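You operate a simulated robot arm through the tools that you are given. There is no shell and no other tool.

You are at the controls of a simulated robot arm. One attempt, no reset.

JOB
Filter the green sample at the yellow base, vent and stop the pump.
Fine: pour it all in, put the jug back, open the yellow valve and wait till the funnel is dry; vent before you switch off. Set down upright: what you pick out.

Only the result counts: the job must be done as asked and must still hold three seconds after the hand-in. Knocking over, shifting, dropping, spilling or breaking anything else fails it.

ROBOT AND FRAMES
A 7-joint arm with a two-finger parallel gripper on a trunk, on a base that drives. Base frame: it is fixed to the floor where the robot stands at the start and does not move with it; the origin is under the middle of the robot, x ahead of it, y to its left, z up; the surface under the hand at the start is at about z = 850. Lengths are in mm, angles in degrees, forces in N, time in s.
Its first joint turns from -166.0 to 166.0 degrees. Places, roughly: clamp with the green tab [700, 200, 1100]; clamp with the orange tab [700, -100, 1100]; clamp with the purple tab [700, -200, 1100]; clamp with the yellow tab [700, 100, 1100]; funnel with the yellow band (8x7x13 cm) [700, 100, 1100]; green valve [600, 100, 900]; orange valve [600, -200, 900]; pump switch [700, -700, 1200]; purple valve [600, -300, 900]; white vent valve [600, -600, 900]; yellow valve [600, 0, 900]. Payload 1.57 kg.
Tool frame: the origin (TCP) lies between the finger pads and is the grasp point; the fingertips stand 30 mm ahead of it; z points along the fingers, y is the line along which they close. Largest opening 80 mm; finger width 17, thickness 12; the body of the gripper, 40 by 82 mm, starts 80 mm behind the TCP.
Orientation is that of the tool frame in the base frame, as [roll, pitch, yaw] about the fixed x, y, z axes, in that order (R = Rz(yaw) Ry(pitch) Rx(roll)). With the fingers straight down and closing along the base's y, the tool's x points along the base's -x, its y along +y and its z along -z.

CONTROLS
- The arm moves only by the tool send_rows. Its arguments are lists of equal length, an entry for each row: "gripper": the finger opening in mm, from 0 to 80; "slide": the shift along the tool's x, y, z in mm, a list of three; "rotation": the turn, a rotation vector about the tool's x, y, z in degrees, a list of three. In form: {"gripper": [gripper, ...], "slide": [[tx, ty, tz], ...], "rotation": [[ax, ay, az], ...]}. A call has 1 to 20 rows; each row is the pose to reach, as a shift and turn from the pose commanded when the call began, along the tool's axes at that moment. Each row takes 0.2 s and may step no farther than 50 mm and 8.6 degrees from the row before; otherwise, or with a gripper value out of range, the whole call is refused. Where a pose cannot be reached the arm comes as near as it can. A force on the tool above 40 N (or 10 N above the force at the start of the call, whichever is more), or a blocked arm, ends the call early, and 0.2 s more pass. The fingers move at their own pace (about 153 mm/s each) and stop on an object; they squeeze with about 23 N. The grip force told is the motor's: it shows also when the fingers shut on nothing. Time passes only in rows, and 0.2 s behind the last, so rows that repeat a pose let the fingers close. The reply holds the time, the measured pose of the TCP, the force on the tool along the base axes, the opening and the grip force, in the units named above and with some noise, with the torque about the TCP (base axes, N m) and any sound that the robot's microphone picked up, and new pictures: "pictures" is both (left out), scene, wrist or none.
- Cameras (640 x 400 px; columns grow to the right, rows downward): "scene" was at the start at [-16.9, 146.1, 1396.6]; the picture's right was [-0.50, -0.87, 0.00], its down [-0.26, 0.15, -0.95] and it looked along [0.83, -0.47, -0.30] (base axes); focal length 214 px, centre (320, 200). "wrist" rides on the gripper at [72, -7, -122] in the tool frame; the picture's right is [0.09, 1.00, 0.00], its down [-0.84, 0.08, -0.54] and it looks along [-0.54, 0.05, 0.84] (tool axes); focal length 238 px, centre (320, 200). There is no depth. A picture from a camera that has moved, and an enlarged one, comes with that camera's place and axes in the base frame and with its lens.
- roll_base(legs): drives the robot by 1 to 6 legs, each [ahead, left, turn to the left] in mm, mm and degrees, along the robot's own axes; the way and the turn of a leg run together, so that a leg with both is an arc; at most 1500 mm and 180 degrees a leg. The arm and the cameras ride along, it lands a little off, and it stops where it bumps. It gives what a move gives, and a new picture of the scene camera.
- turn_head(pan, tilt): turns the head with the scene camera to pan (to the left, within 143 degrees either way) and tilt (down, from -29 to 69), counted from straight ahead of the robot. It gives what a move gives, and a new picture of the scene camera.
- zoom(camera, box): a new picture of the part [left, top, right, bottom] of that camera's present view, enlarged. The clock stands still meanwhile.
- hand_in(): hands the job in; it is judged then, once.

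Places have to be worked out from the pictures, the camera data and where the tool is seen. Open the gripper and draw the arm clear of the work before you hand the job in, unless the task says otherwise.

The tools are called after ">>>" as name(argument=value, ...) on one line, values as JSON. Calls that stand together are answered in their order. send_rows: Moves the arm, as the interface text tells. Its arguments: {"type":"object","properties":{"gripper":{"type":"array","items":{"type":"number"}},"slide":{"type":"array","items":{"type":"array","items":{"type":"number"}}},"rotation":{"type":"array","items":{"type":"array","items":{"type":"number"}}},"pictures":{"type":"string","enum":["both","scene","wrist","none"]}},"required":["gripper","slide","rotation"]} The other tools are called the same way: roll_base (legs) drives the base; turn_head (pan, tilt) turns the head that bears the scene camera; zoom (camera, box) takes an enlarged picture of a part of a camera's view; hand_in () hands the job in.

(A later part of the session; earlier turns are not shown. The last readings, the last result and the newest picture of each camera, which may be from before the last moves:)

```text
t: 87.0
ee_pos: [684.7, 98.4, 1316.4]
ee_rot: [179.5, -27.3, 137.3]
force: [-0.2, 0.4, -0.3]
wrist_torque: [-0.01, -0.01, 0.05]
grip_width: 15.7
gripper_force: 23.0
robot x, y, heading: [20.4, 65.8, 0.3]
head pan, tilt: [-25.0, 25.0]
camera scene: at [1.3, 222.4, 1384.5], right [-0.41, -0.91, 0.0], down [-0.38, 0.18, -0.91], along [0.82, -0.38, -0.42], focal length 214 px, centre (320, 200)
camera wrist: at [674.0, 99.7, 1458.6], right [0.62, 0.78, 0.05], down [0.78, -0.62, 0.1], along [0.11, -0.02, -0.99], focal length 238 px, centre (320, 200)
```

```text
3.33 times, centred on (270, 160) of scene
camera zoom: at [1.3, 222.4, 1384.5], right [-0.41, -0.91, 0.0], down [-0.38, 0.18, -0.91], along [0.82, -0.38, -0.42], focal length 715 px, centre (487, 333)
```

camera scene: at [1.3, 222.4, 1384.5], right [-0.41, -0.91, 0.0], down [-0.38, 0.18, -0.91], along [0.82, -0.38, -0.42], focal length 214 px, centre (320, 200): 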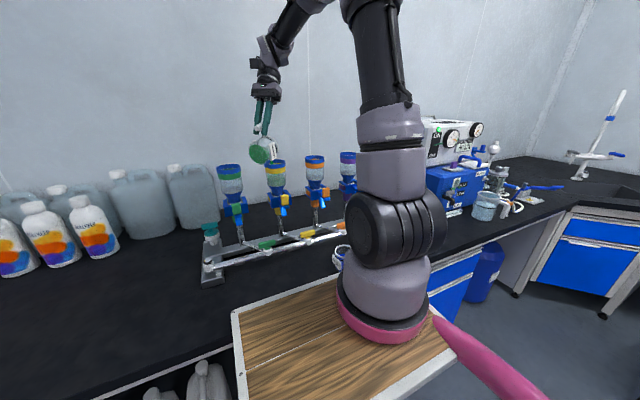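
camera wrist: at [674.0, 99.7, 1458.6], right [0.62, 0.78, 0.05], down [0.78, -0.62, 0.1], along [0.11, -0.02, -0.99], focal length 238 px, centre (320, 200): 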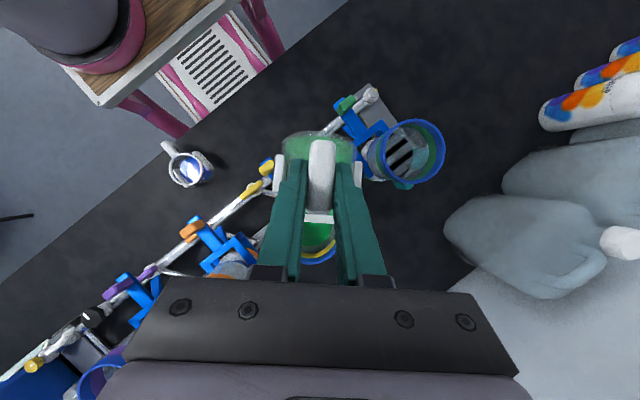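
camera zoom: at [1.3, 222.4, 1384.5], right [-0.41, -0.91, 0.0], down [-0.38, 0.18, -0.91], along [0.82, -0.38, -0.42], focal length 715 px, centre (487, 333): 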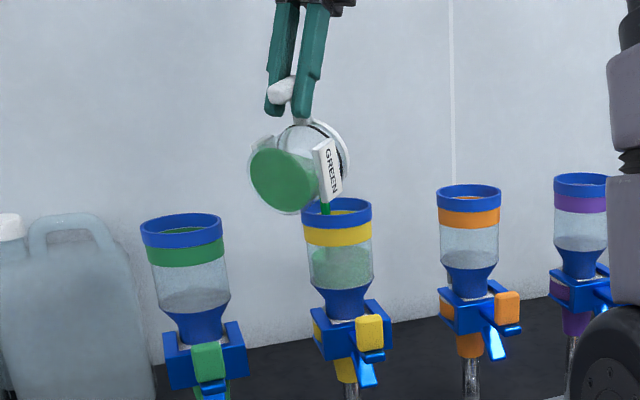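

Pour is going well. Continue tipping to ~115° and hold to empty the jug.

>>> send_rows(gripper=[0, 0, 0, 0, 0, 0, 0, 0, 0, 0, 0, 0, 0, 0, 0, 0, 0, 0, 0, 0], slide=[[-4.1, 0, -1.7], [-8.2, 0, -3.3], [-12.3, 0, -5], [-16.4, 0, -6.6], [-20.5, 0, -8.3], [-24, 0, -9.9], [-27.4, 0, -11.4], [-30.8, 0, -13], [-34.2, 0, -14.5], [-37.6, 0, -16], [-41, 0, -17.6], [-44.4, 0, -19.1], [-47.8, 0, -20.7], [-51.2, 0, -22.3], [-54.7, 0, -23.8], [-59, 0, -25.5], [-63.5, 0, -27.1], [-63.5, 0, -27.1], [-63.5, 0, -27.1], [-63.5, 0, -27.1]], rotation=[[0, 2, 0], [0, 4, 0], [0, 6, 0], [0, 8, 0], [0, 10, 0], [0, 12, 0], [0, 14, 0], [0, 16, 0], [0, 18, 0], [0, 20, 0], [0, 22, 0], [0, 24, 0], [0, 26, 0], [0, 28, 0], [0, 30, 0], [0, 32.5, 0], [0, 35, 0], [0, 35, 0], [0, 35, 0], [0, 35, 0]], pictures="both")

>>> zoom(camera="scene", box=[220, 100, 320, 220])

>>> zoom(camera="wrist", box=[230, 120, 430, 280])

```text
t: 91.2
ee_pos: [734.6, 51.6, 1312.5]
ee_rot: [179.0, -62.4, 137.8]
force: [0.2, 0.0, -0.6]
wrist_torque: [-0.06, -0.02, -0.02]
grip_width: 15.6
gripper_force: 23.0
robot x, y, heading: [20.3, 68.8, 0.5]
head pan, tilt: [-25.0, 25.0]
camera scene: at [1.3, 222.4, 1384.5], right [-0.41, -0.91, 0.0], down [-0.38, 0.18, -0.91], along [0.82, -0.38, -0.42], focal length 214 px, centre (320, 200)
camera wrist: at [784.3, -3.5, 1432.9], right [0.65, 0.76, 0.09], down [0.69, -0.53, -0.49], along [-0.32, 0.38, -0.87], focal length 238 px, centre (320, 200)
```

scene: 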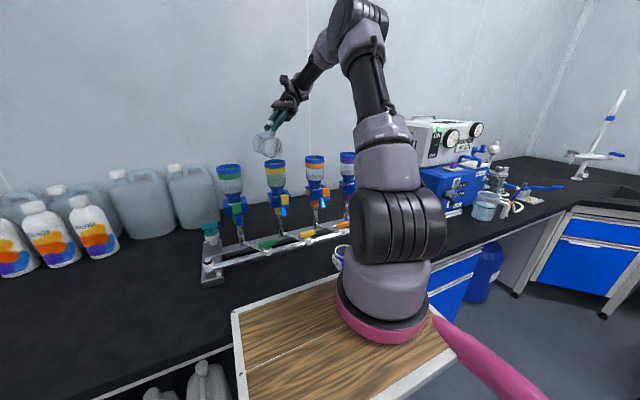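
wrist: 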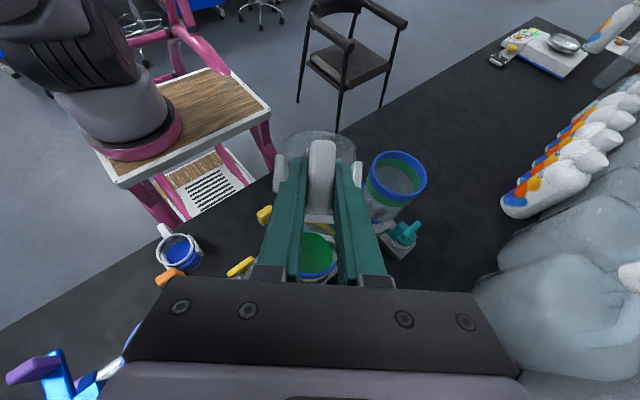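

```text
3.33 times, centred on (270, 160) of scene
camera zoom: at [1.3, 222.4, 1384.5], right [-0.41, -0.91, 0.0], down [-0.38, 0.18, -0.91], along [0.82, -0.38, -0.42], focal length 715 px, centre (487, 333)
```

zoom: 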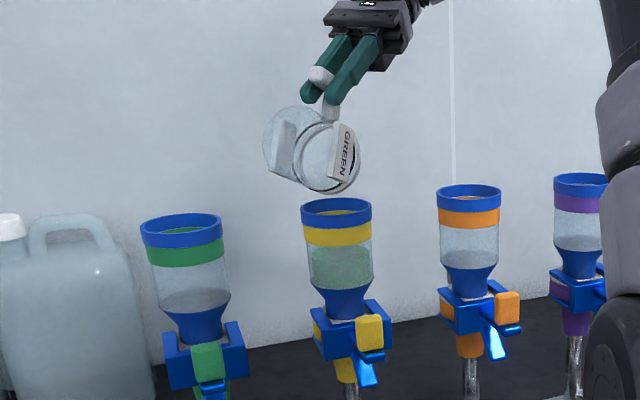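

```text
2.50 times, centred on (330, 200) of wrist
camera zoom: at [784.3, -3.5, 1432.9], right [0.65, 0.76, 0.09], down [0.69, -0.53, -0.49], along [-0.32, 0.38, -0.87], focal length 596 px, centre (295, 200)
```

zoom: 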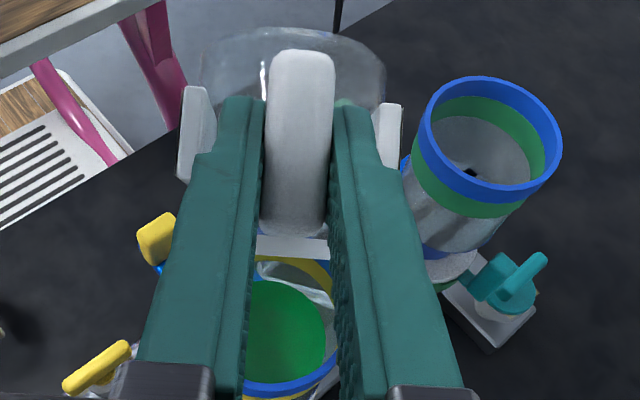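

Jug is empty and the funnel holds the green sample. Hold a moment more, then untip along the reverse path.

>>> send_rows(gripper=[0, 0, 0, 0, 0, 0, 0, 0, 0, 0, 0], slide=[[0, 0, 0], [0, 0, 0], [0, 0, 0], [6, 0, 6], [13, 0, 12], [20, 0, 18], [27, 0, 24], [34, 0, 30], [41, 0, 37], [48, 0, 43], [54, 0, 49.4]], rotation=[[0, 0, 0], [0, 0, 0], [0, 0, 0], [0, -4, 0], [0, -8.5, 0], [0, -13, 0], [0, -17.5, 0], [0, -22, 0], [0, -26.5, 0], [0, -31, 0], [0, -35, 0]], pictures="none")

```text
t: 93.6
ee_pos: [684.0, 99.5, 1336.8]
ee_rot: [179.5, -27.2, 137.2]
force: [0.6, 0.1, -0.7]
wrist_torque: [0.05, 0.02, 0.02]
grip_width: 15.5
gripper_force: 22.6
robot x, y, heading: [17.1, 69.3, 0.6]
head pan, tilt: [-25.0, 25.0]
```

Untip fully to 15° and rise, over clear space.

>>> send_rows(gripper=[0, 0, 0, 0, 0, 0, 0, 0, 0, 0], slide=[[8, 0, 1], [16, 1, 3], [24, 1, 4], [32, 2, 6], [40, 2, 8], [48, 2, 9], [56, 3, 11], [64, 3, 12], [72, 4, 14], [80.5, 4, 15.5]], rotation=[[0, -6.5, 0], [0, -13, 0], [0, -19.5, 0], [0, -26, 0], [0, -32.5, 0], [0, -39, 0], [0, -45.5, 0], [0, -52, 0], [0, -58.3, 0], [0, -64.3, 0]], pictures="both")

>>> zoom(camera="scene", box=[200, 80, 340, 270])

```text
t: 95.8
ee_pos: [631.0, 155.5, 1360.1]
ee_rot: [179.4, 37.1, 136.5]
force: [0.2, -0.3, -0.5]
wrist_torque: [0.02, 0.03, 0.03]
grip_width: 15.7
gripper_force: 22.4
robot x, y, heading: [19.2, 66.1, 0.4]
head pan, tilt: [-25.0, 25.0]
camera scene: at [1.5, 222.3, 1384.5], right [-0.41, -0.91, 0.0], down [-0.38, 0.18, -0.91], along [0.82, -0.38, -0.42], focal length 214 px, centre (320, 200)
camera wrist: at [529.9, 240.7, 1414.4], right [0.63, 0.78, -0.05], down [0.3, -0.18, 0.94], along [0.72, -0.6, -0.34], focal length 238 px, centre (320, 200)
```

scene: 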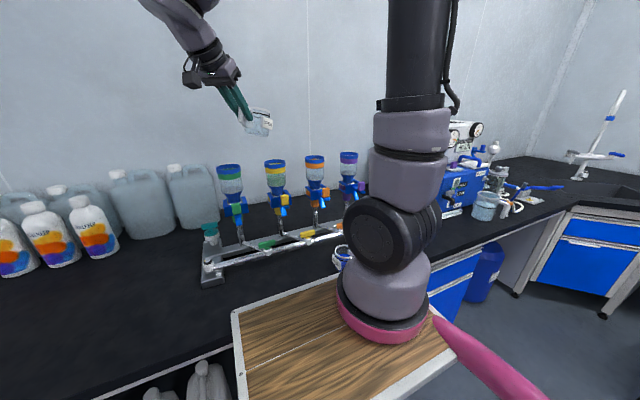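
wrist: 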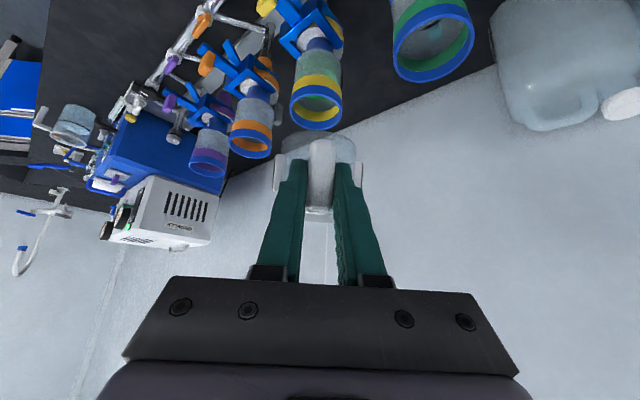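

```text
2.11 times, centred on (270, 175) of scene
camera zoom: at [1.5, 222.3, 1384.5], right [-0.41, -0.91, 0.0], down [-0.38, 0.18, -0.91], along [0.82, -0.38, -0.42], focal length 452 px, centre (425, 253)
```

zoom: 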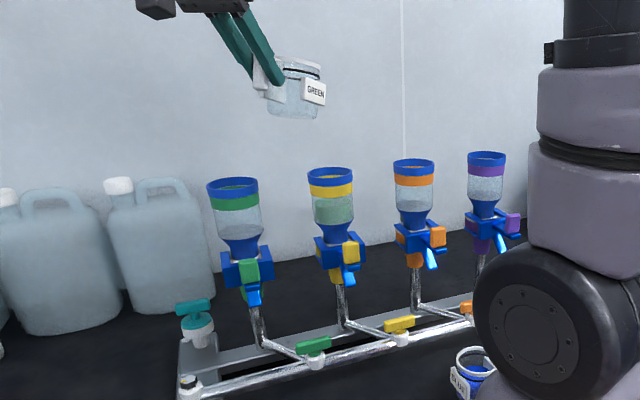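

Drive back to the picking stand with the empty jug.

>>> roll_base(legs=[[-478, 0, 0], [0, 86, -0.5]])

>>> send_rows(gripper=[0, 0, 0, 0, 0, 0, 0, 0], slide=[[0, 0, 0], [0, 0, 0], [0, 0, 0], [0, 0, 0], [0, 0, 0], [0, 0, 0], [0, 0, 0], [0, 0, 0]], rotation=[[-3.3, 0, -4.3], [-6.8, 0, -8.9], [-10.3, 0, -13.4], [-13.8, 0, -18], [-17.2, 0, -22.5], [-20.7, 0, -27], [-24, 0, -31.3], [-26.2, 0, -34.2]], pictures="none")

```text
t: 99.3
ee_pos: [156.8, 234.7, 1359.7]
ee_rot: [179.3, 36.8, 136.1]
force: [-0.3, 0.5, -0.3]
wrist_torque: [0.01, 0.01, 0.02]
grip_width: 15.2
gripper_force: 23.1
robot x, y, heading: [-459.3, 150.9, 0.3]
head pan, tilt: [-25.0, 25.0]
camera scene: at [-473.0, 304.0, 1384.4], right [-0.42, -0.91, 0.0], down [-0.38, 0.18, -0.91], along [0.82, -0.38, -0.42], focal length 214 px, centre (320, 200)
```

scene: 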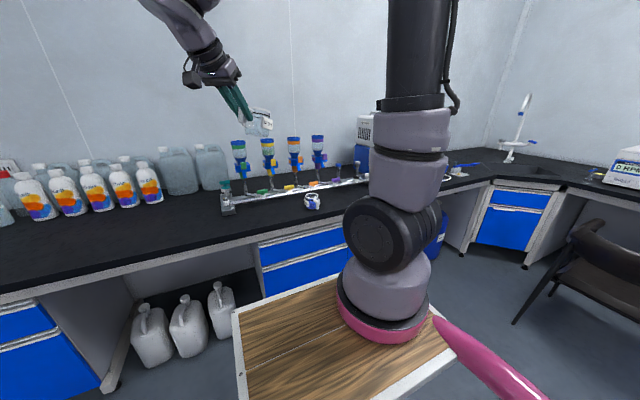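

```text
t: 101.2
ee_pos: [155.2, 232.3, 1359.8]
ee_rot: [179.2, 37.6, 179.1]
force: [-0.1, 0.0, -0.2]
wrist_torque: [0.03, 0.01, 0.01]
grip_width: 15.9
gripper_force: 23.3
robot x, y, heading: [-457.3, 150.8, 0.4]
head pan, tilt: [-25.0, 25.0]
```

Extend back out over the pick place at z≈1250 and bring the jug upright.

>>> send_rows(gripper=[0, 0, 0, 0, 0, 0, 0, 0, 0, 0, 0, 0], slide=[[-6, 1, 10], [-15, 2, 28], [-27, 4, 49], [-39, 6, 72], [-52, 8, 96], [-65, 9, 121], [-78, 11, 146], [-92, 13, 171], [-105, 15, 195], [-116, 17, 216], [-123, 18, 229], [-126, 18, 234.5]], rotation=[[0, -1, 0], [0, -2.5, 0], [0, -4, 0], [0, -5.5, -0.1], [-0.1, -7, -0.2], [-0.1, -8.5, -0.3], [-0.2, -10, -0.4], [-0.3, -11.5, -0.5], [-0.4, -13, -0.6], [-0.5, -14, -0.7], [-0.5, -15, -0.7], [-0.5, -15, -0.7]], pictures="both")

```text
t: 103.8
ee_pos: [396.6, 252.7, 1251.3]
ee_rot: [179.2, 52.6, 179.8]
force: [-0.2, 0.0, -0.1]
wrist_torque: [0.02, 0.02, 0.03]
grip_width: 15.7
gripper_force: 22.9
robot x, y, heading: [-456.8, 151.1, 0.2]
head pan, tilt: [-25.0, 25.0]
camera scene: at [-473.2, 303.9, 1384.5], right [-0.42, -0.91, 0.0], down [-0.38, 0.18, -0.91], along [0.82, -0.38, -0.42], focal length 214 px, centre (320, 200)
camera wrist: at [257.2, 244.0, 1269.4], right [-0.06, 1.0, -0.06], down [0.08, 0.07, 0.99], along [0.99, 0.06, -0.08], focal length 238 px, centre (320, 200)
```

scene: 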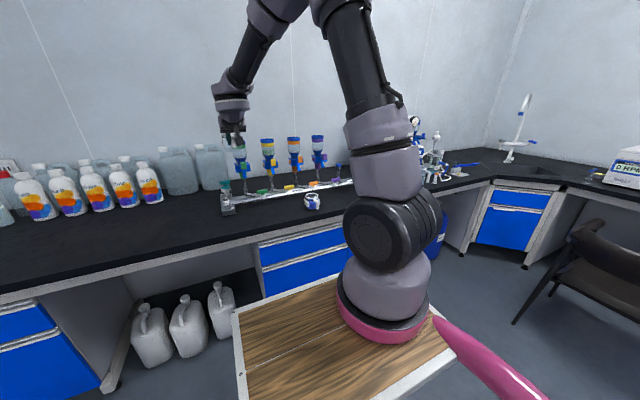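
wrist: 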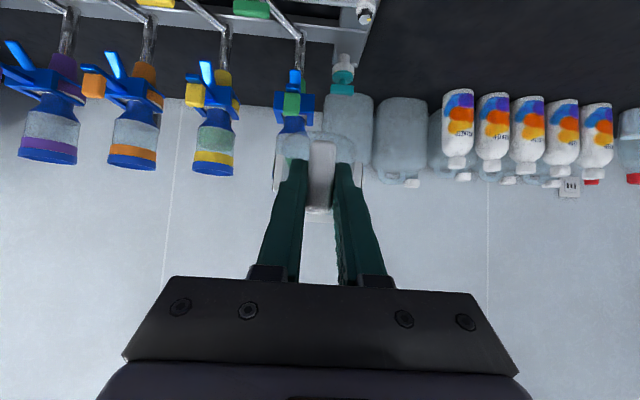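

Jug sits in the grip as it was picked. Lower to ~28 mm above its place, then fine-tune.

>>> send_rows(gripper=[0, 0, 0, 0, 0, 0, 0, 0, 0, 0, 0, 0], slide=[[10, 0, 10], [28, -1, 28], [50, -2, 49], [74, -3, 73], [98, -4, 97], [122, -4.5, 121], [146, -5, 144], [170, -6, 168], [192, -7, 190], [212, -8, 210], [225, -8.5, 222], [230, -8.5, 227.4]], rotation=[[0, 0, 0], [0, 0, 0], [0, 0, 0], [0, 0, 0], [0, 0, 0], [0, 0, 0], [0, 0, 0], [0, 0, 0], [0, 0, 0], [0, 0, 0], [0, 0, 0], [0, 0, 0]], pictures="none")

>>> send_rows(gripper=[0, 0, 0], slide=[[0, 0, 0], [0, 0, 0], [0, 0, 0]], rotation=[[0, 0, 0], [0, 0, 0], [0, 0, 0]], pictures="wrist")

```text
t: 106.3
ee_pos: [437.6, 245.4, 929.8]
ee_rot: [179.2, 52.5, 179.9]
force: [0.5, -0.1, -0.5]
wrist_torque: [0.01, 0.04, -0.02]
grip_width: 15.5
gripper_force: 22.9
robot x, y, heading: [-457.6, 149.9, 0.1]
head pan, tilt: [-25.0, 25.0]
```

```text
t: 107.2
ee_pos: [438.1, 245.6, 930.1]
ee_rot: [179.3, 52.6, 179.7]
force: [0.2, -0.7, 0.0]
wrist_torque: [0.01, 0.01, 0.01]
grip_width: 15.7
gripper_force: 22.9
robot x, y, heading: [-459.5, 150.5, 0.1]
head pan, tilt: [-25.0, 25.0]
camera wrist: at [297.8, 238.4, 947.9], right [-0.06, 1.0, -0.06], down [0.08, 0.07, 0.99], along [0.99, 0.06, -0.08], focal length 238 px, centre (320, 200)
```

wrist: 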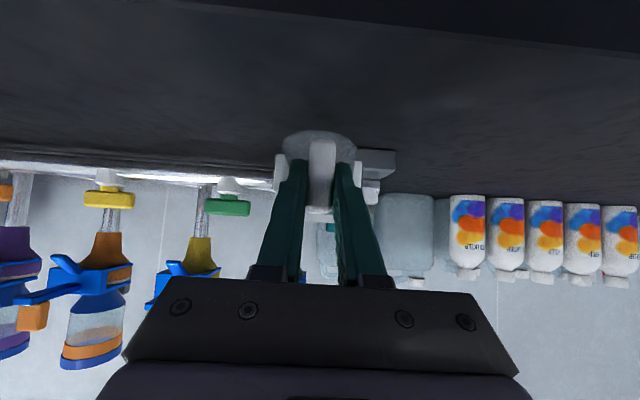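

At (438, 246, 930): lower the last 29 mm gently and watch the force.

>>> send_rows(gripper=[0, 0, 0, 0, 0, 0, 0], slide=[[6, 0.5, 4.6], [12, 1, 9.2], [17, 1, 13], [20.5, 1, 15.6], [22, 1, 16.8], [23, 1, 17.5], [23, 1, 17.5]], rotation=[[0, 0, 0], [0, 0, 0], [0, 0, 0], [0, 0, 0], [0, 0, 0], [0, 0, 0], [0, 0, 0]], pictures="wrist")

```text
t: 108.8
ee_pos: [439.1, 247.6, 902.2]
ee_rot: [179.0, 52.6, 179.8]
force: [-4.2, -0.6, 16.4]
wrist_torque: [-0.14, -0.49, -0.06]
grip_width: 15.7
gripper_force: 23.5
robot x, y, heading: [-458.2, 151.1, 0.1]
head pan, tilt: [-25.0, 25.0]
camera wrist: at [297.8, 239.6, 919.6], right [-0.06, 1.0, -0.06], down [0.08, 0.07, 0.99], along [0.99, 0.06, -0.08], focal length 238 px, centre (320, 200)
```

wrist: 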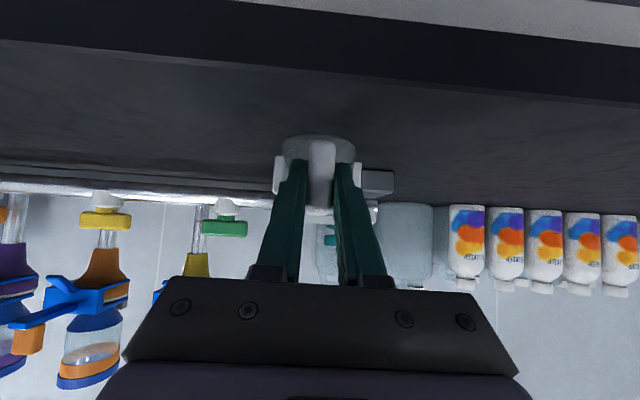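

It's touching with 16 N; ease up ~1 mm to relieve it, then open.

>>> send_rows(gripper=[0, 0], slide=[[-0.8, 0, -0.6], [-1, 0, -0.7]], rotation=[[0, 0, 0], [0, 0, 0]], pictures="none")

```text
t: 109.3
ee_pos: [438.0, 245.5, 901.0]
ee_rot: [179.2, 52.5, 179.8]
force: [2.3, 0.6, 11.4]
wrist_torque: [-0.08, -0.62, 0.08]
grip_width: 15.3
gripper_force: 23.1
robot x, y, heading: [-457.5, 150.9, 0.3]
head pan, tilt: [-25.0, 25.0]
```

Contact is central under the jug (54 mm ahead). Ease another millimetre and release.

>>> send_rows(gripper=[0, 0, 10, 25, 42, 42], slide=[[-0.8, 0, -0.6], [-1, 0, -0.7], [-1, 0, -0.7], [-1, 0, -0.7], [-1, 0, -0.7], [-1, 0, -0.7]], rotation=[[0, 0, 0], [0, 0, 0], [0, 0, 0], [0, 0, 0], [0, 0, 0], [0, 0, 0]], pictures="wrist")

>>> zoom(camera="wrist", box=[230, 60, 410, 220])

```text
t: 110.8
ee_pos: [438.0, 246.7, 902.7]
ee_rot: [179.2, 52.4, 179.8]
force: [-0.3, -0.3, -0.7]
wrist_torque: [-0.03, -0.01, -0.01]
grip_width: 42.1
gripper_force: 0.2
robot x, y, heading: [-457.9, 150.1, 0.2]
head pan, tilt: [-25.0, 25.0]
camera wrist: at [298.0, 239.3, 920.9], right [-0.06, 1.0, -0.06], down [0.08, 0.07, 0.99], along [0.99, 0.06, -0.08], focal length 238 px, centre (320, 200)
```

wrist: 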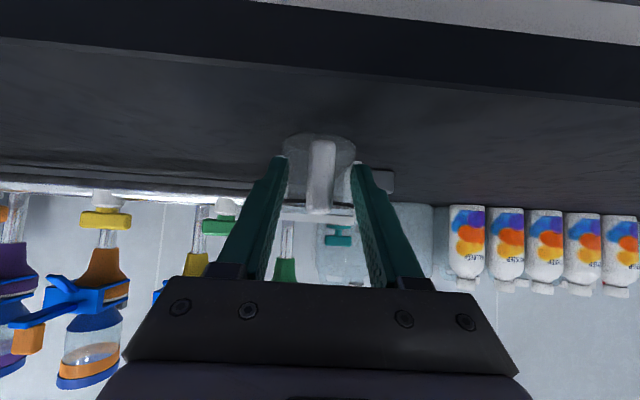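

```text
2.50 times, centred on (320, 140) of wrist
camera zoom: at [298.0, 239.3, 920.9], right [-0.06, 1.0, -0.06], down [0.08, 0.07, 0.99], along [0.99, 0.06, -0.08], focal length 596 px, centre (320, 350)
```

zoom: 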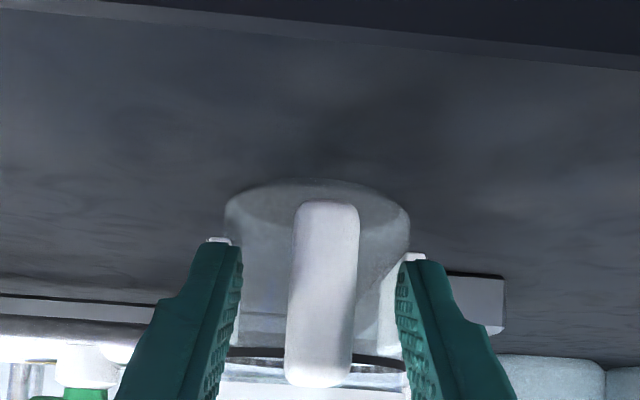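

Jug stands in its original place, upright. Back out and rise.

>>> send_rows(gripper=[42, 50, 60, 60, 60, 60, 60, 60, 60, 60, 60], slide=[[0, 0, -20], [0, 0, -45], [0, 0, -75], [-33, 0, -100], [-66, 0, -125], [-99, 0, -150], [-132, 0, -176], [-165, 0, -201], [-198, 0, -226], [-230, 0, -251], [-250, 0, -266]], rotation=[[0, 0, 0], [0, 0, 0], [0, 0, 0], [0, 0, 0], [0, 0, 0], [0, 0, 0], [0, 0, 0], [0, 0, 0], [0, 0, 0], [0, 0, 0], [0, 0, 0]], pictures="both")

>>> zoom(camera="scene", box=[190, 120, 350, 230])

```text
t: 113.2
ee_pos: [378.4, 242.8, 1262.7]
ee_rot: [179.1, 52.4, 179.8]
force: [0.2, -0.9, -0.6]
wrist_torque: [-0.02, -0.02, 0.02]
grip_width: 60.0
gripper_force: 0.0
robot x, y, heading: [-459.3, 152.8, 0.0]
head pan, tilt: [-25.0, 25.0]
camera scene: at [-472.7, 303.8, 1384.5], right [-0.42, -0.91, 0.0], down [-0.38, 0.18, -0.91], along [0.82, -0.38, -0.42], focal length 214 px, centre (320, 200)
camera wrist: at [238.9, 235.5, 1281.2], right [-0.06, 1.0, -0.06], down [0.08, 0.07, 0.99], along [0.99, 0.06, -0.08], focal length 238 px, centre (320, 200)
```

scene: 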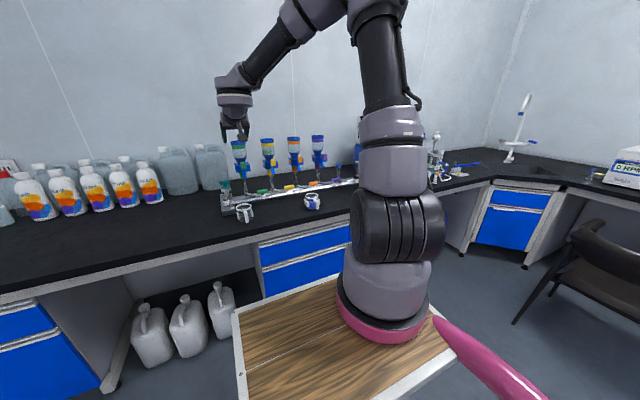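
wrist: 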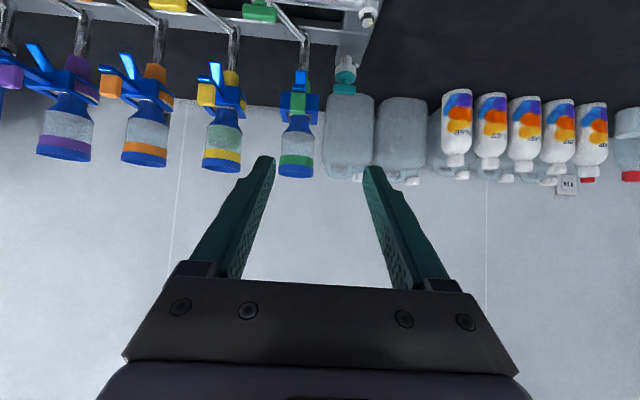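

```text
3.64 times, centred on (270, 175) of scene
camera zoom: at [-472.7, 303.8, 1384.5], right [-0.42, -0.91, 0.0], down [-0.38, 0.18, -0.91], along [0.82, -0.38, -0.42], focal length 780 px, centre (502, 291)
```

zoom: 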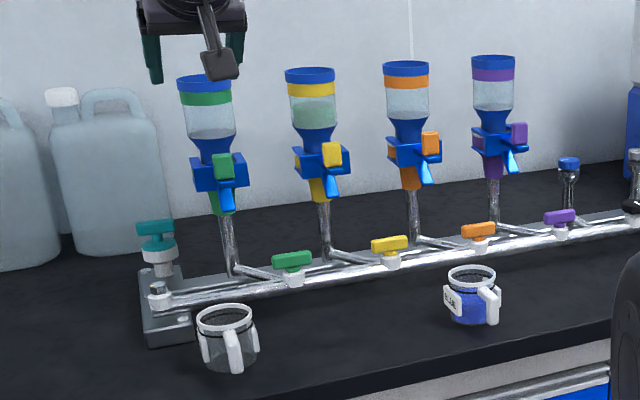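

Jug done. Retract to tool-down at z≈1400 and drive to a stand for the yellow valve.

>>> send_rows(gripper=[60, 60, 60, 60, 60, 60, 60, 60, 60], slide=[[0, 0, -26], [1, 0, -52], [2, 0, -78], [2, 0, -104], [3, 0, -130], [3, 0, -157], [4, 0, -183], [5, 0, -210], [5, 0, -236]], rotation=[[0, 5.8, 0], [0, 11.6, 0], [0, 17.5, 0], [0, 23.3, 0], [0, 29, 0], [0, 35, 0], [0, 41, 0], [0, 47, 0], [0, 52.4, 0]], pictures="none")

>>> roll_base(legs=[[0, -190, 0], [410, 0, 0]])

```text
t: 115.2
ee_pos: [189.1, 240.9, 1402.8]
ee_rot: [179.5, -0.1, -179.6]
force: [-0.3, -0.2, -0.2]
wrist_torque: [-0.01, 0.03, 0.0]
grip_width: 60.0
gripper_force: 0.0
robot x, y, heading: [-460.5, 147.7, 0.5]
head pan, tilt: [-25.0, 25.0]
```

```text
t: 118.8
ee_pos: [592.1, 44.4, 1403.5]
ee_rot: [179.4, 0.1, -180.0]
force: [-0.7, 0.7, -0.2]
wrist_torque: [0.0, 0.02, 0.03]
grip_width: 60.0
gripper_force: 0.1
robot x, y, heading: [-56.6, -40.2, -0.1]
head pan, tilt: [-25.0, 25.0]
camera scene: at [-70.0, 113.2, 1384.4], right [-0.43, -0.9, 0.0], down [-0.38, 0.18, -0.91], along [0.82, -0.39, -0.42], focal length 214 px, centre (320, 200)
```

scene: 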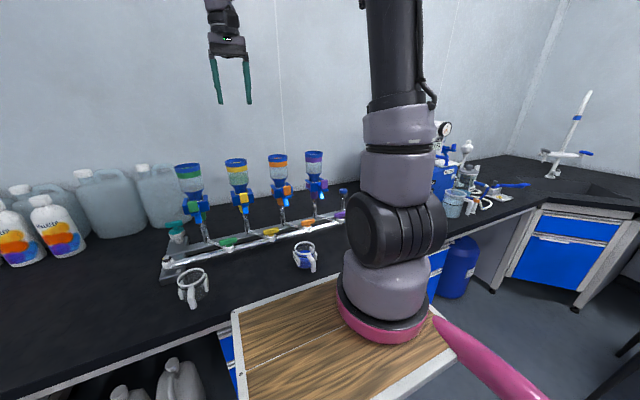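

Lower toward the yellow valve for a good look at it.

>>> send_rows(gripper=[60, 60, 60, 60, 60], slide=[[6, -11, 30], [13, -22, 60], [19, -33, 90], [26, -44, 122], [32, -54, 153]], rotation=[[0, 0, 0], [0, 0, 0], [0, 0, 0], [0, 0, 0], [0, 0, 0]], pictures="wrist")

>>> zoom(camera="wrist", box=[240, 60, 400, 180])

>>> zoom(camera="scene", box=[200, 200, 340, 290])

```text
t: 120.0
ee_pos: [561.0, -6.1, 1249.1]
ee_rot: [179.5, 0.1, -180.0]
force: [-0.2, 0.5, 0.0]
wrist_torque: [-0.02, -0.02, 0.02]
grip_width: 60.0
gripper_force: 0.1
robot x, y, heading: [-57.2, -37.6, -0.2]
head pan, tilt: [-25.0, 25.0]
camera wrist: at [488.0, -13.5, 1372.7], right [-0.09, 1.0, 0.01], down [0.84, 0.07, 0.54], along [0.54, 0.06, -0.84], focal length 238 px, centre (320, 200)
```

wrist: 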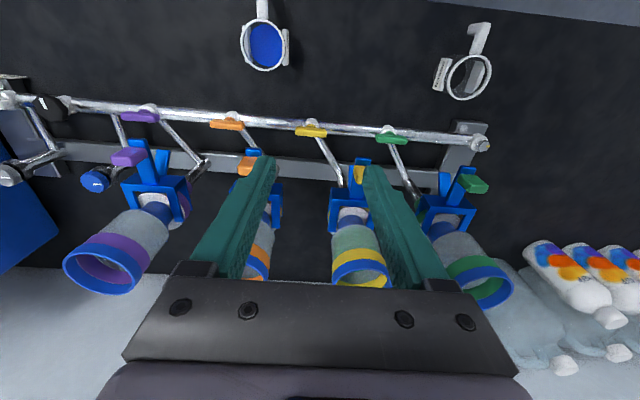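

```text
3.33 times, centred on (320, 120) of wrist
camera zoom: at [488.0, -13.5, 1372.7], right [-0.09, 1.0, 0.01], down [0.84, 0.07, 0.54], along [0.54, 0.06, -0.84], focal length 794 px, centre (320, 467)
```

zoom: 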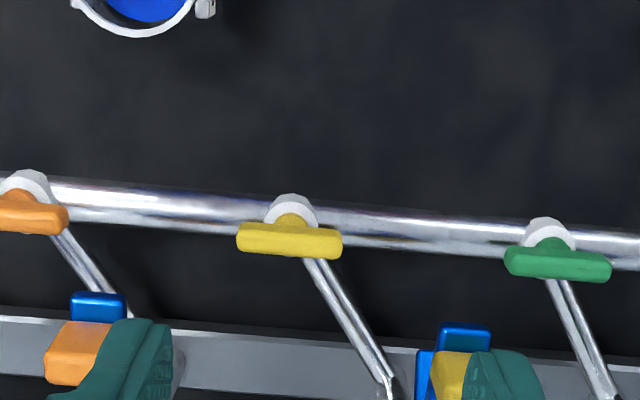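

```text
4.44 times, centred on (270, 245) of scene
camera zoom: at [-70.1, 113.3, 1384.4], right [-0.43, -0.9, 0.0], down [-0.38, 0.18, -0.91], along [0.82, -0.39, -0.42], focal length 953 px, centre (542, 0)
```

zoom: 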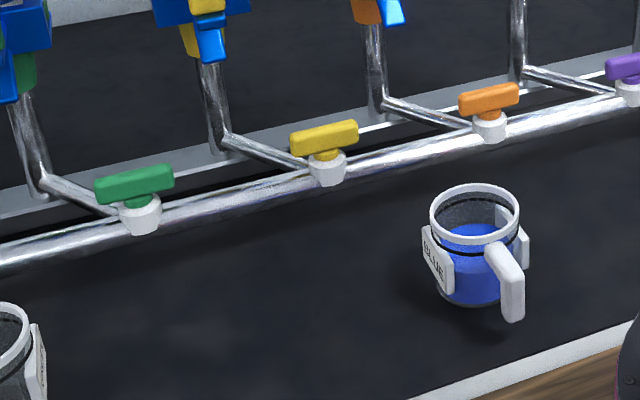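

Yellow valve handle ≈(622, −13, 935), bar along y. I zoom more to see its height and the stops.

>>> zoom(camera="scene", box=[245, 218, 295, 248])

>>> zoom(camera="wrist", box=[285, 100, 345, 140])

```text
12.80 times, centred on (270, 233) of scene
camera zoom: at [-70.1, 113.3, 1384.4], right [-0.43, -0.9, 0.0], down [-0.38, 0.18, -0.91], along [0.82, -0.39, -0.42], focal length 2745 px, centre (960, -222)
```

zoom: 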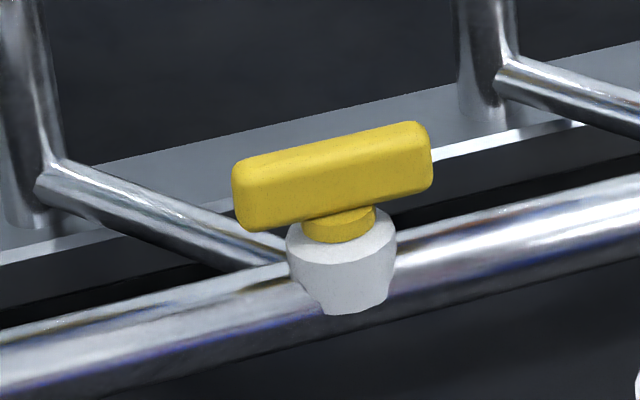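

```text
10.00 times, centred on (315, 120) of wrist
camera zoom: at [488.0, -13.5, 1372.7], right [-0.09, 1.0, 0.01], down [0.84, 0.07, 0.54], along [0.54, 0.06, -0.84], focal length 2384 px, centre (370, 1000)
```

zoom: 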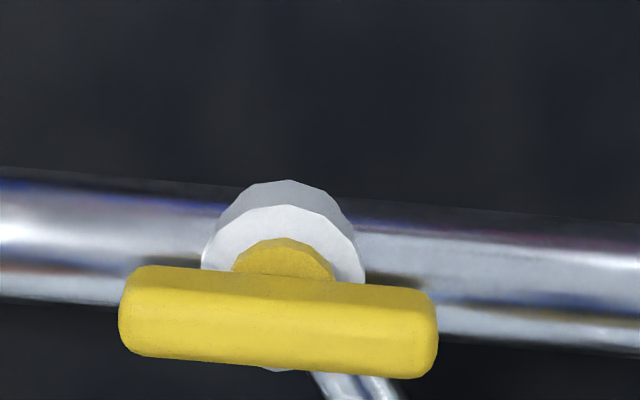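

Valve axis ≈(618, −12.5), bar z≈935–953, white body below. Turning by gripping would swing the wrist camera into the clamp tabs, so I'll push the bar's right end away (counter‑clockwise) with closed fingers. First descend on the robot side of it.

>>> send_rows(gripper=[30, 0, 0, 0, 0, 0, 0, 0], slide=[[-5, -8, 40], [-10, -16, 80], [-16, -24, 120], [-22, -30.5, 160], [-27, -30.5, 200], [-27, -30.5, 240], [-27, -30.5, 262], [-27, -30.5, 281]], rotation=[[0, 0, 0], [0, 0, 0], [0, 0, 0], [0, 0, 0], [0, 0, 0], [0, 0, 0], [0, 0, 0], [0, 0, 0]], pictures="both")

>>> zoom(camera="scene", box=[220, 180, 320, 260])

>>> zoom(camera="wrist", box=[250, 60, 410, 180])

```text
t: 121.8
ee_pos: [588.6, -35.5, 968.9]
ee_rot: [179.5, 0.1, 180.0]
force: [0.6, 0.6, 0.0]
wrist_torque: [0.01, -0.04, -0.01]
grip_width: 0.0
gripper_force: 21.5
robot x, y, heading: [-57.9, -42.8, -0.2]
head pan, tilt: [-25.0, 25.0]
camera scene: at [-70.3, 113.2, 1384.5], right [-0.43, -0.9, 0.0], down [-0.38, 0.18, -0.91], along [0.82, -0.39, -0.42], focal length 214 px, centre (320, 200)
camera wrist: at [514.9, -42.4, 1090.8], right [-0.09, 1.0, 0.01], down [0.84, 0.07, 0.54], along [0.54, 0.06, -0.84], focal length 238 px, centre (320, 200)
```

scene: 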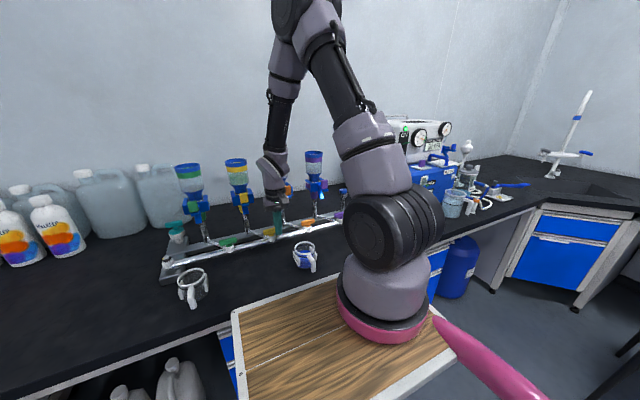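
wrist: 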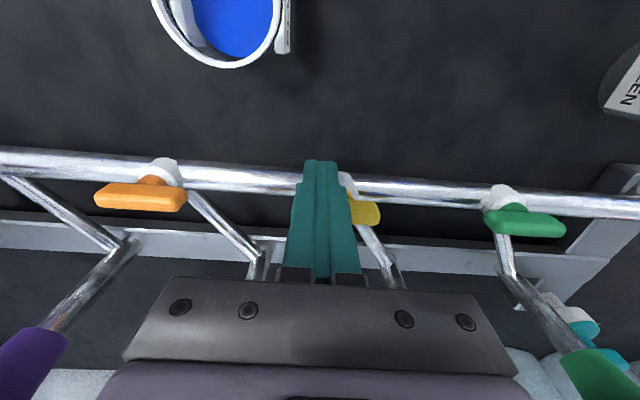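

```text
5.00 times, centred on (270, 220) of scene
camera zoom: at [-70.3, 113.2, 1384.5], right [-0.43, -0.9, 0.0], down [-0.38, 0.18, -0.91], along [0.82, -0.39, -0.42], focal length 1072 px, centre (570, 100)
```

zoom: 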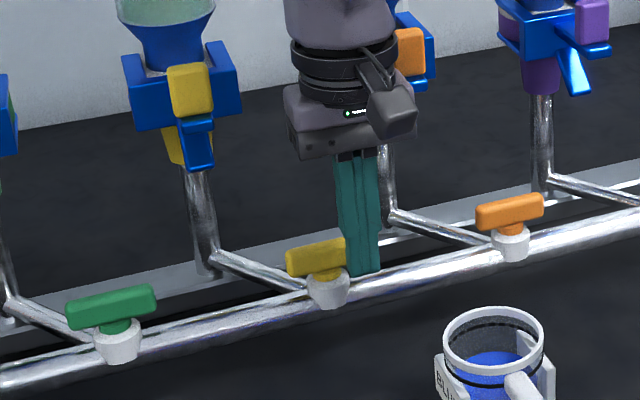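

```text
3.33 times, centred on (330, 120) of wrist
camera zoom: at [514.9, -42.4, 1090.8], right [-0.09, 1.0, 0.01], down [0.84, 0.07, 0.54], along [0.54, 0.06, -0.84], focal length 794 px, centre (287, 467)
```

zoom: 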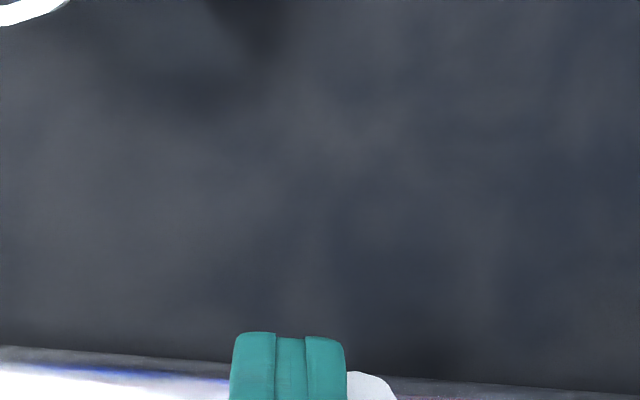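

Fingers are beside the bar at the right height. Push gently by ~15° first and check force and motion.

>>> send_rows(gripper=[0, 0, 0, 0, 0, 0], slide=[[-8, 0, 0], [-13, 0, 0], [-16, -1.5, 0], [-18, -3, 0], [-20, -4.5, 0], [-20, -4.5, 0]], rotation=[[0, 0, 0], [0, 0, 0], [0, 0, 0], [0, 0, 0], [0, 0, 0], [0, 0, 0]], pictures="both")

>>> zoom(camera="scene", box=[220, 180, 320, 260])

```text
t: 122.8
ee_pos: [598.7, -36.3, 967.2]
ee_rot: [179.5, -0.6, 179.9]
force: [-14.1, 3.1, 1.1]
wrist_torque: [-0.38, -1.68, -0.52]
grip_width: 0.0
gripper_force: 21.7
robot x, y, heading: [-56.3, -38.5, -0.1]
head pan, tilt: [-25.0, 25.0]
stopped in row 4: the force on the tool passed its limit at 45 N (the readings are from after the stop); the commanded pose is now the measured one
camera scene: at [-71.2, 113.5, 1384.4], right [-0.43, -0.9, 0.0], down [-0.38, 0.18, -0.91], along [0.82, -0.39, -0.42], focal length 214 px, centre (320, 200)
camera wrist: at [528.1, -43.3, 1090.3], right [-0.09, 1.0, 0.01], down [0.84, 0.07, 0.53], along [0.53, 0.06, -0.85], focal length 238 px, centre (320, 200)
```

scene: 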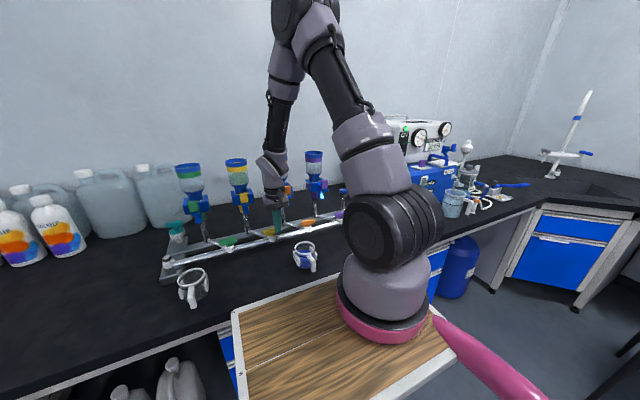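
wrist: 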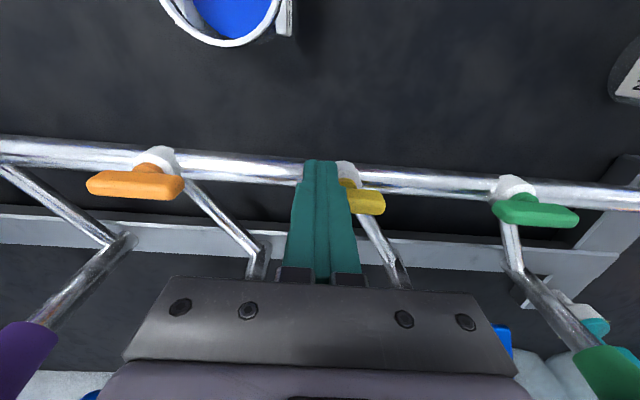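

```text
5.00 times, centred on (270, 220) of scene
camera zoom: at [-71.2, 113.5, 1384.4], right [-0.43, -0.9, 0.0], down [-0.38, 0.18, -0.91], along [0.82, -0.39, -0.42], focal length 1072 px, centre (570, 100)
```

zoom: 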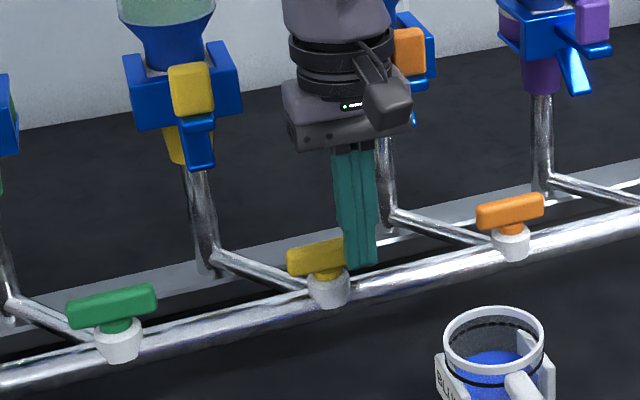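

It hit a hard stop (45 N), so the valve opens clockwise. I'll push the bar's left end away instead, with the tool leaned 35° so the hand stays clear of the clamp tab.

>>> send_rows(gripper=[0, 0, 0, 0, 0, 0, 0, 0], slide=[[12, 0, 0], [30, 0, -5], [34, 12, -10], [34, 24, -10], [34, 36, -8], [34, 47.8, -5], [30, 47.8, 0], [23.7, 47.8, 2.2]], rotation=[[0, 0, 0], [0, 0, 0], [0, -7, 0], [0, -14, 0], [0, -21, 0], [0, -28, 0], [0, -35, 0], [0, -35, 0]], pictures="both")

>>> zoom(camera="scene", box=[220, 180, 320, 260])

>>> zoom(camera="wrist", box=[240, 80, 400, 200])

```text
t: 124.6
ee_pos: [575.5, 9.7, 966.9]
ee_rot: [179.4, 34.6, 179.5]
force: [-0.2, -0.6, 0.0]
wrist_torque: [-0.01, -0.01, 0.0]
grip_width: 0.0
gripper_force: 21.6
robot x, y, heading: [-58.8, -42.0, -0.3]
head pan, tilt: [-25.0, 25.0]
camera scene: at [-70.5, 113.3, 1384.4], right [-0.43, -0.9, 0.0], down [-0.38, 0.18, -0.91], along [0.82, -0.39, -0.42], focal length 214 px, centre (320, 200)
camera wrist: at [448.5, 4.3, 1025.9], right [-0.08, 1.0, -0.04], down [0.38, 0.07, 0.92], along [0.92, 0.05, -0.38], focal length 238 px, centre (320, 200)
```

scene: 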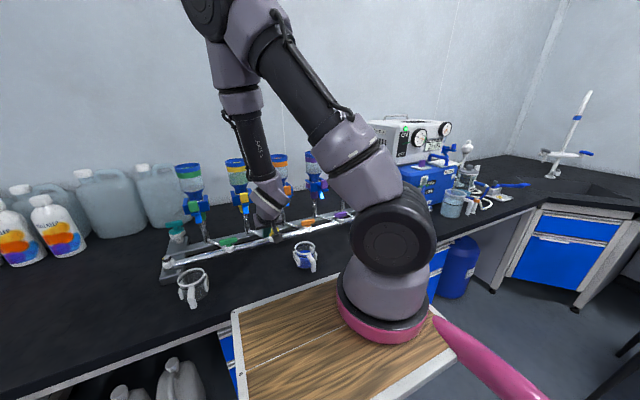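
wrist: 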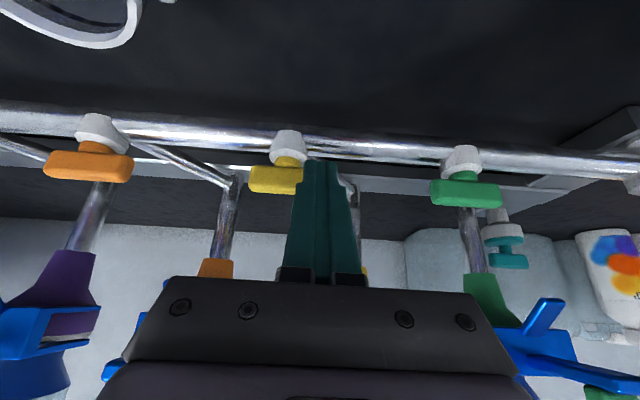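

```text
5.00 times, centred on (270, 220) of scene
camera zoom: at [-70.5, 113.3, 1384.4], right [-0.43, -0.9, 0.0], down [-0.38, 0.18, -0.91], along [0.82, -0.39, -0.42], focal length 1072 px, centre (570, 100)
```

zoom: 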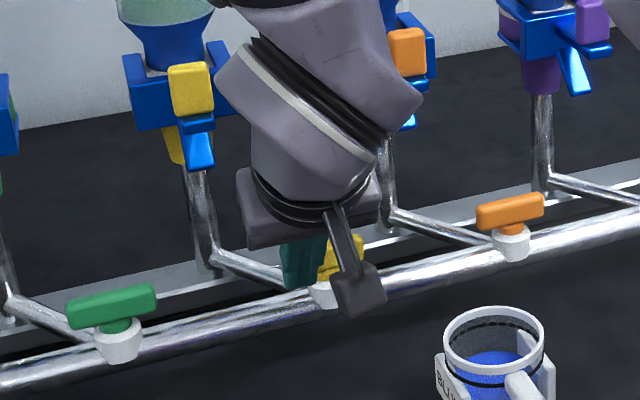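

```text
3.33 times, centred on (320, 140) of wrist
camera zoom: at [448.5, 4.3, 1025.9], right [-0.08, 1.0, -0.04], down [0.38, 0.07, 0.92], along [0.92, 0.05, -0.38], focal length 794 px, centre (320, 400)
```

zoom: 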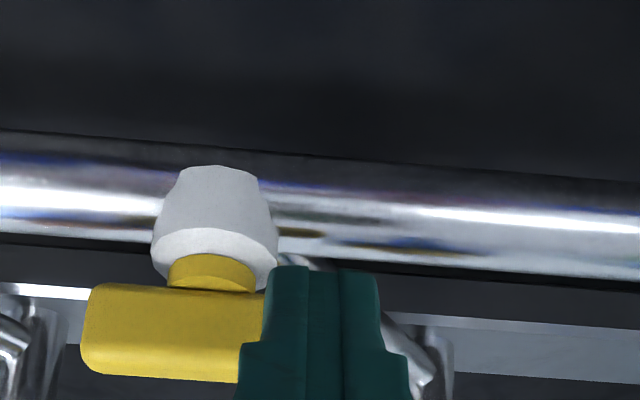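

The finger is in front of the bar's left half. Push to ~30° and check.

>>> send_rows(gripper=[0, 0, 0, 0, 0, 0, 0], slide=[[-5, 0, 3.4], [-9, 0.5, 6.2], [-11.5, 1.5, 8], [-14, 3, 9.7], [-16, 5, 11], [-17.3, 6.8, 12], [-17.3, 6.8, 12]], rotation=[[0, 0, 0], [0, 0, 0], [0, 0, 0], [0, 0, 0], [0, 0, 0], [0, 0, 0], [0, 0, 0]], pictures="wrist")

>>> zoom(camera="wrist", box=[240, 80, 400, 200])

```text
t: 125.9
ee_pos: [591.9, 13.7, 964.5]
ee_rot: [179.5, 33.9, 179.5]
force: [-8.7, 0.8, 3.4]
wrist_torque: [0.09, 0.14, 0.05]
grip_width: 0.2
gripper_force: 21.5
robot x, y, heading: [-57.2, -38.3, -0.3]
head pan, tilt: [-25.0, 25.0]
stopped in row 6: the force on the tool passed its limit at 43 N (the readings are from after the stop); the commanded pose is now the measured one
camera wrist: at [463.6, 8.1, 1025.3], right [-0.07, 1.0, -0.04], down [0.39, 0.07, 0.92], along [0.92, 0.05, -0.39], focal length 238 px, centre (320, 200)
```

wrist: 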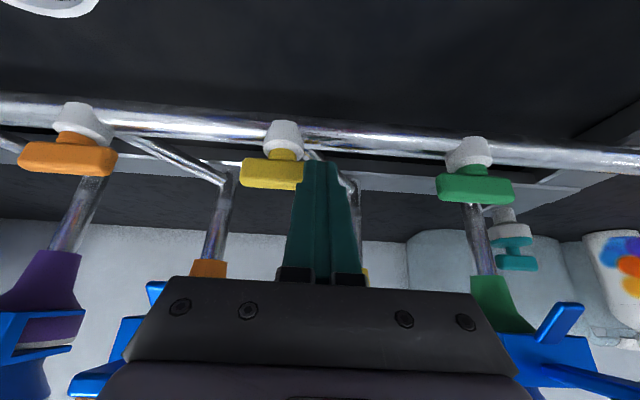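

```text
3.33 times, centred on (320, 140) of wrist
camera zoom: at [463.6, 8.1, 1025.3], right [-0.07, 1.0, -0.04], down [0.39, 0.07, 0.92], along [0.92, 0.05, -0.39], focal length 794 px, centre (320, 400)
```

zoom: 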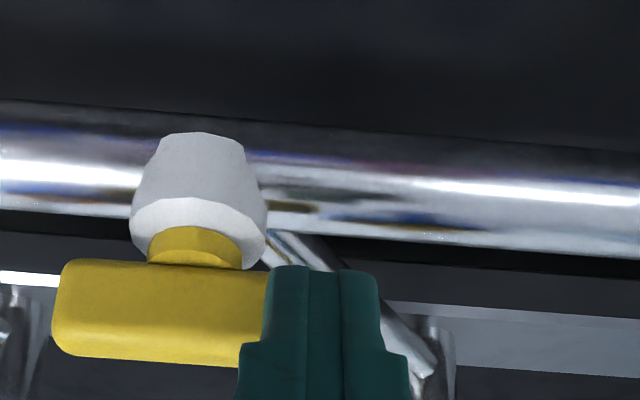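

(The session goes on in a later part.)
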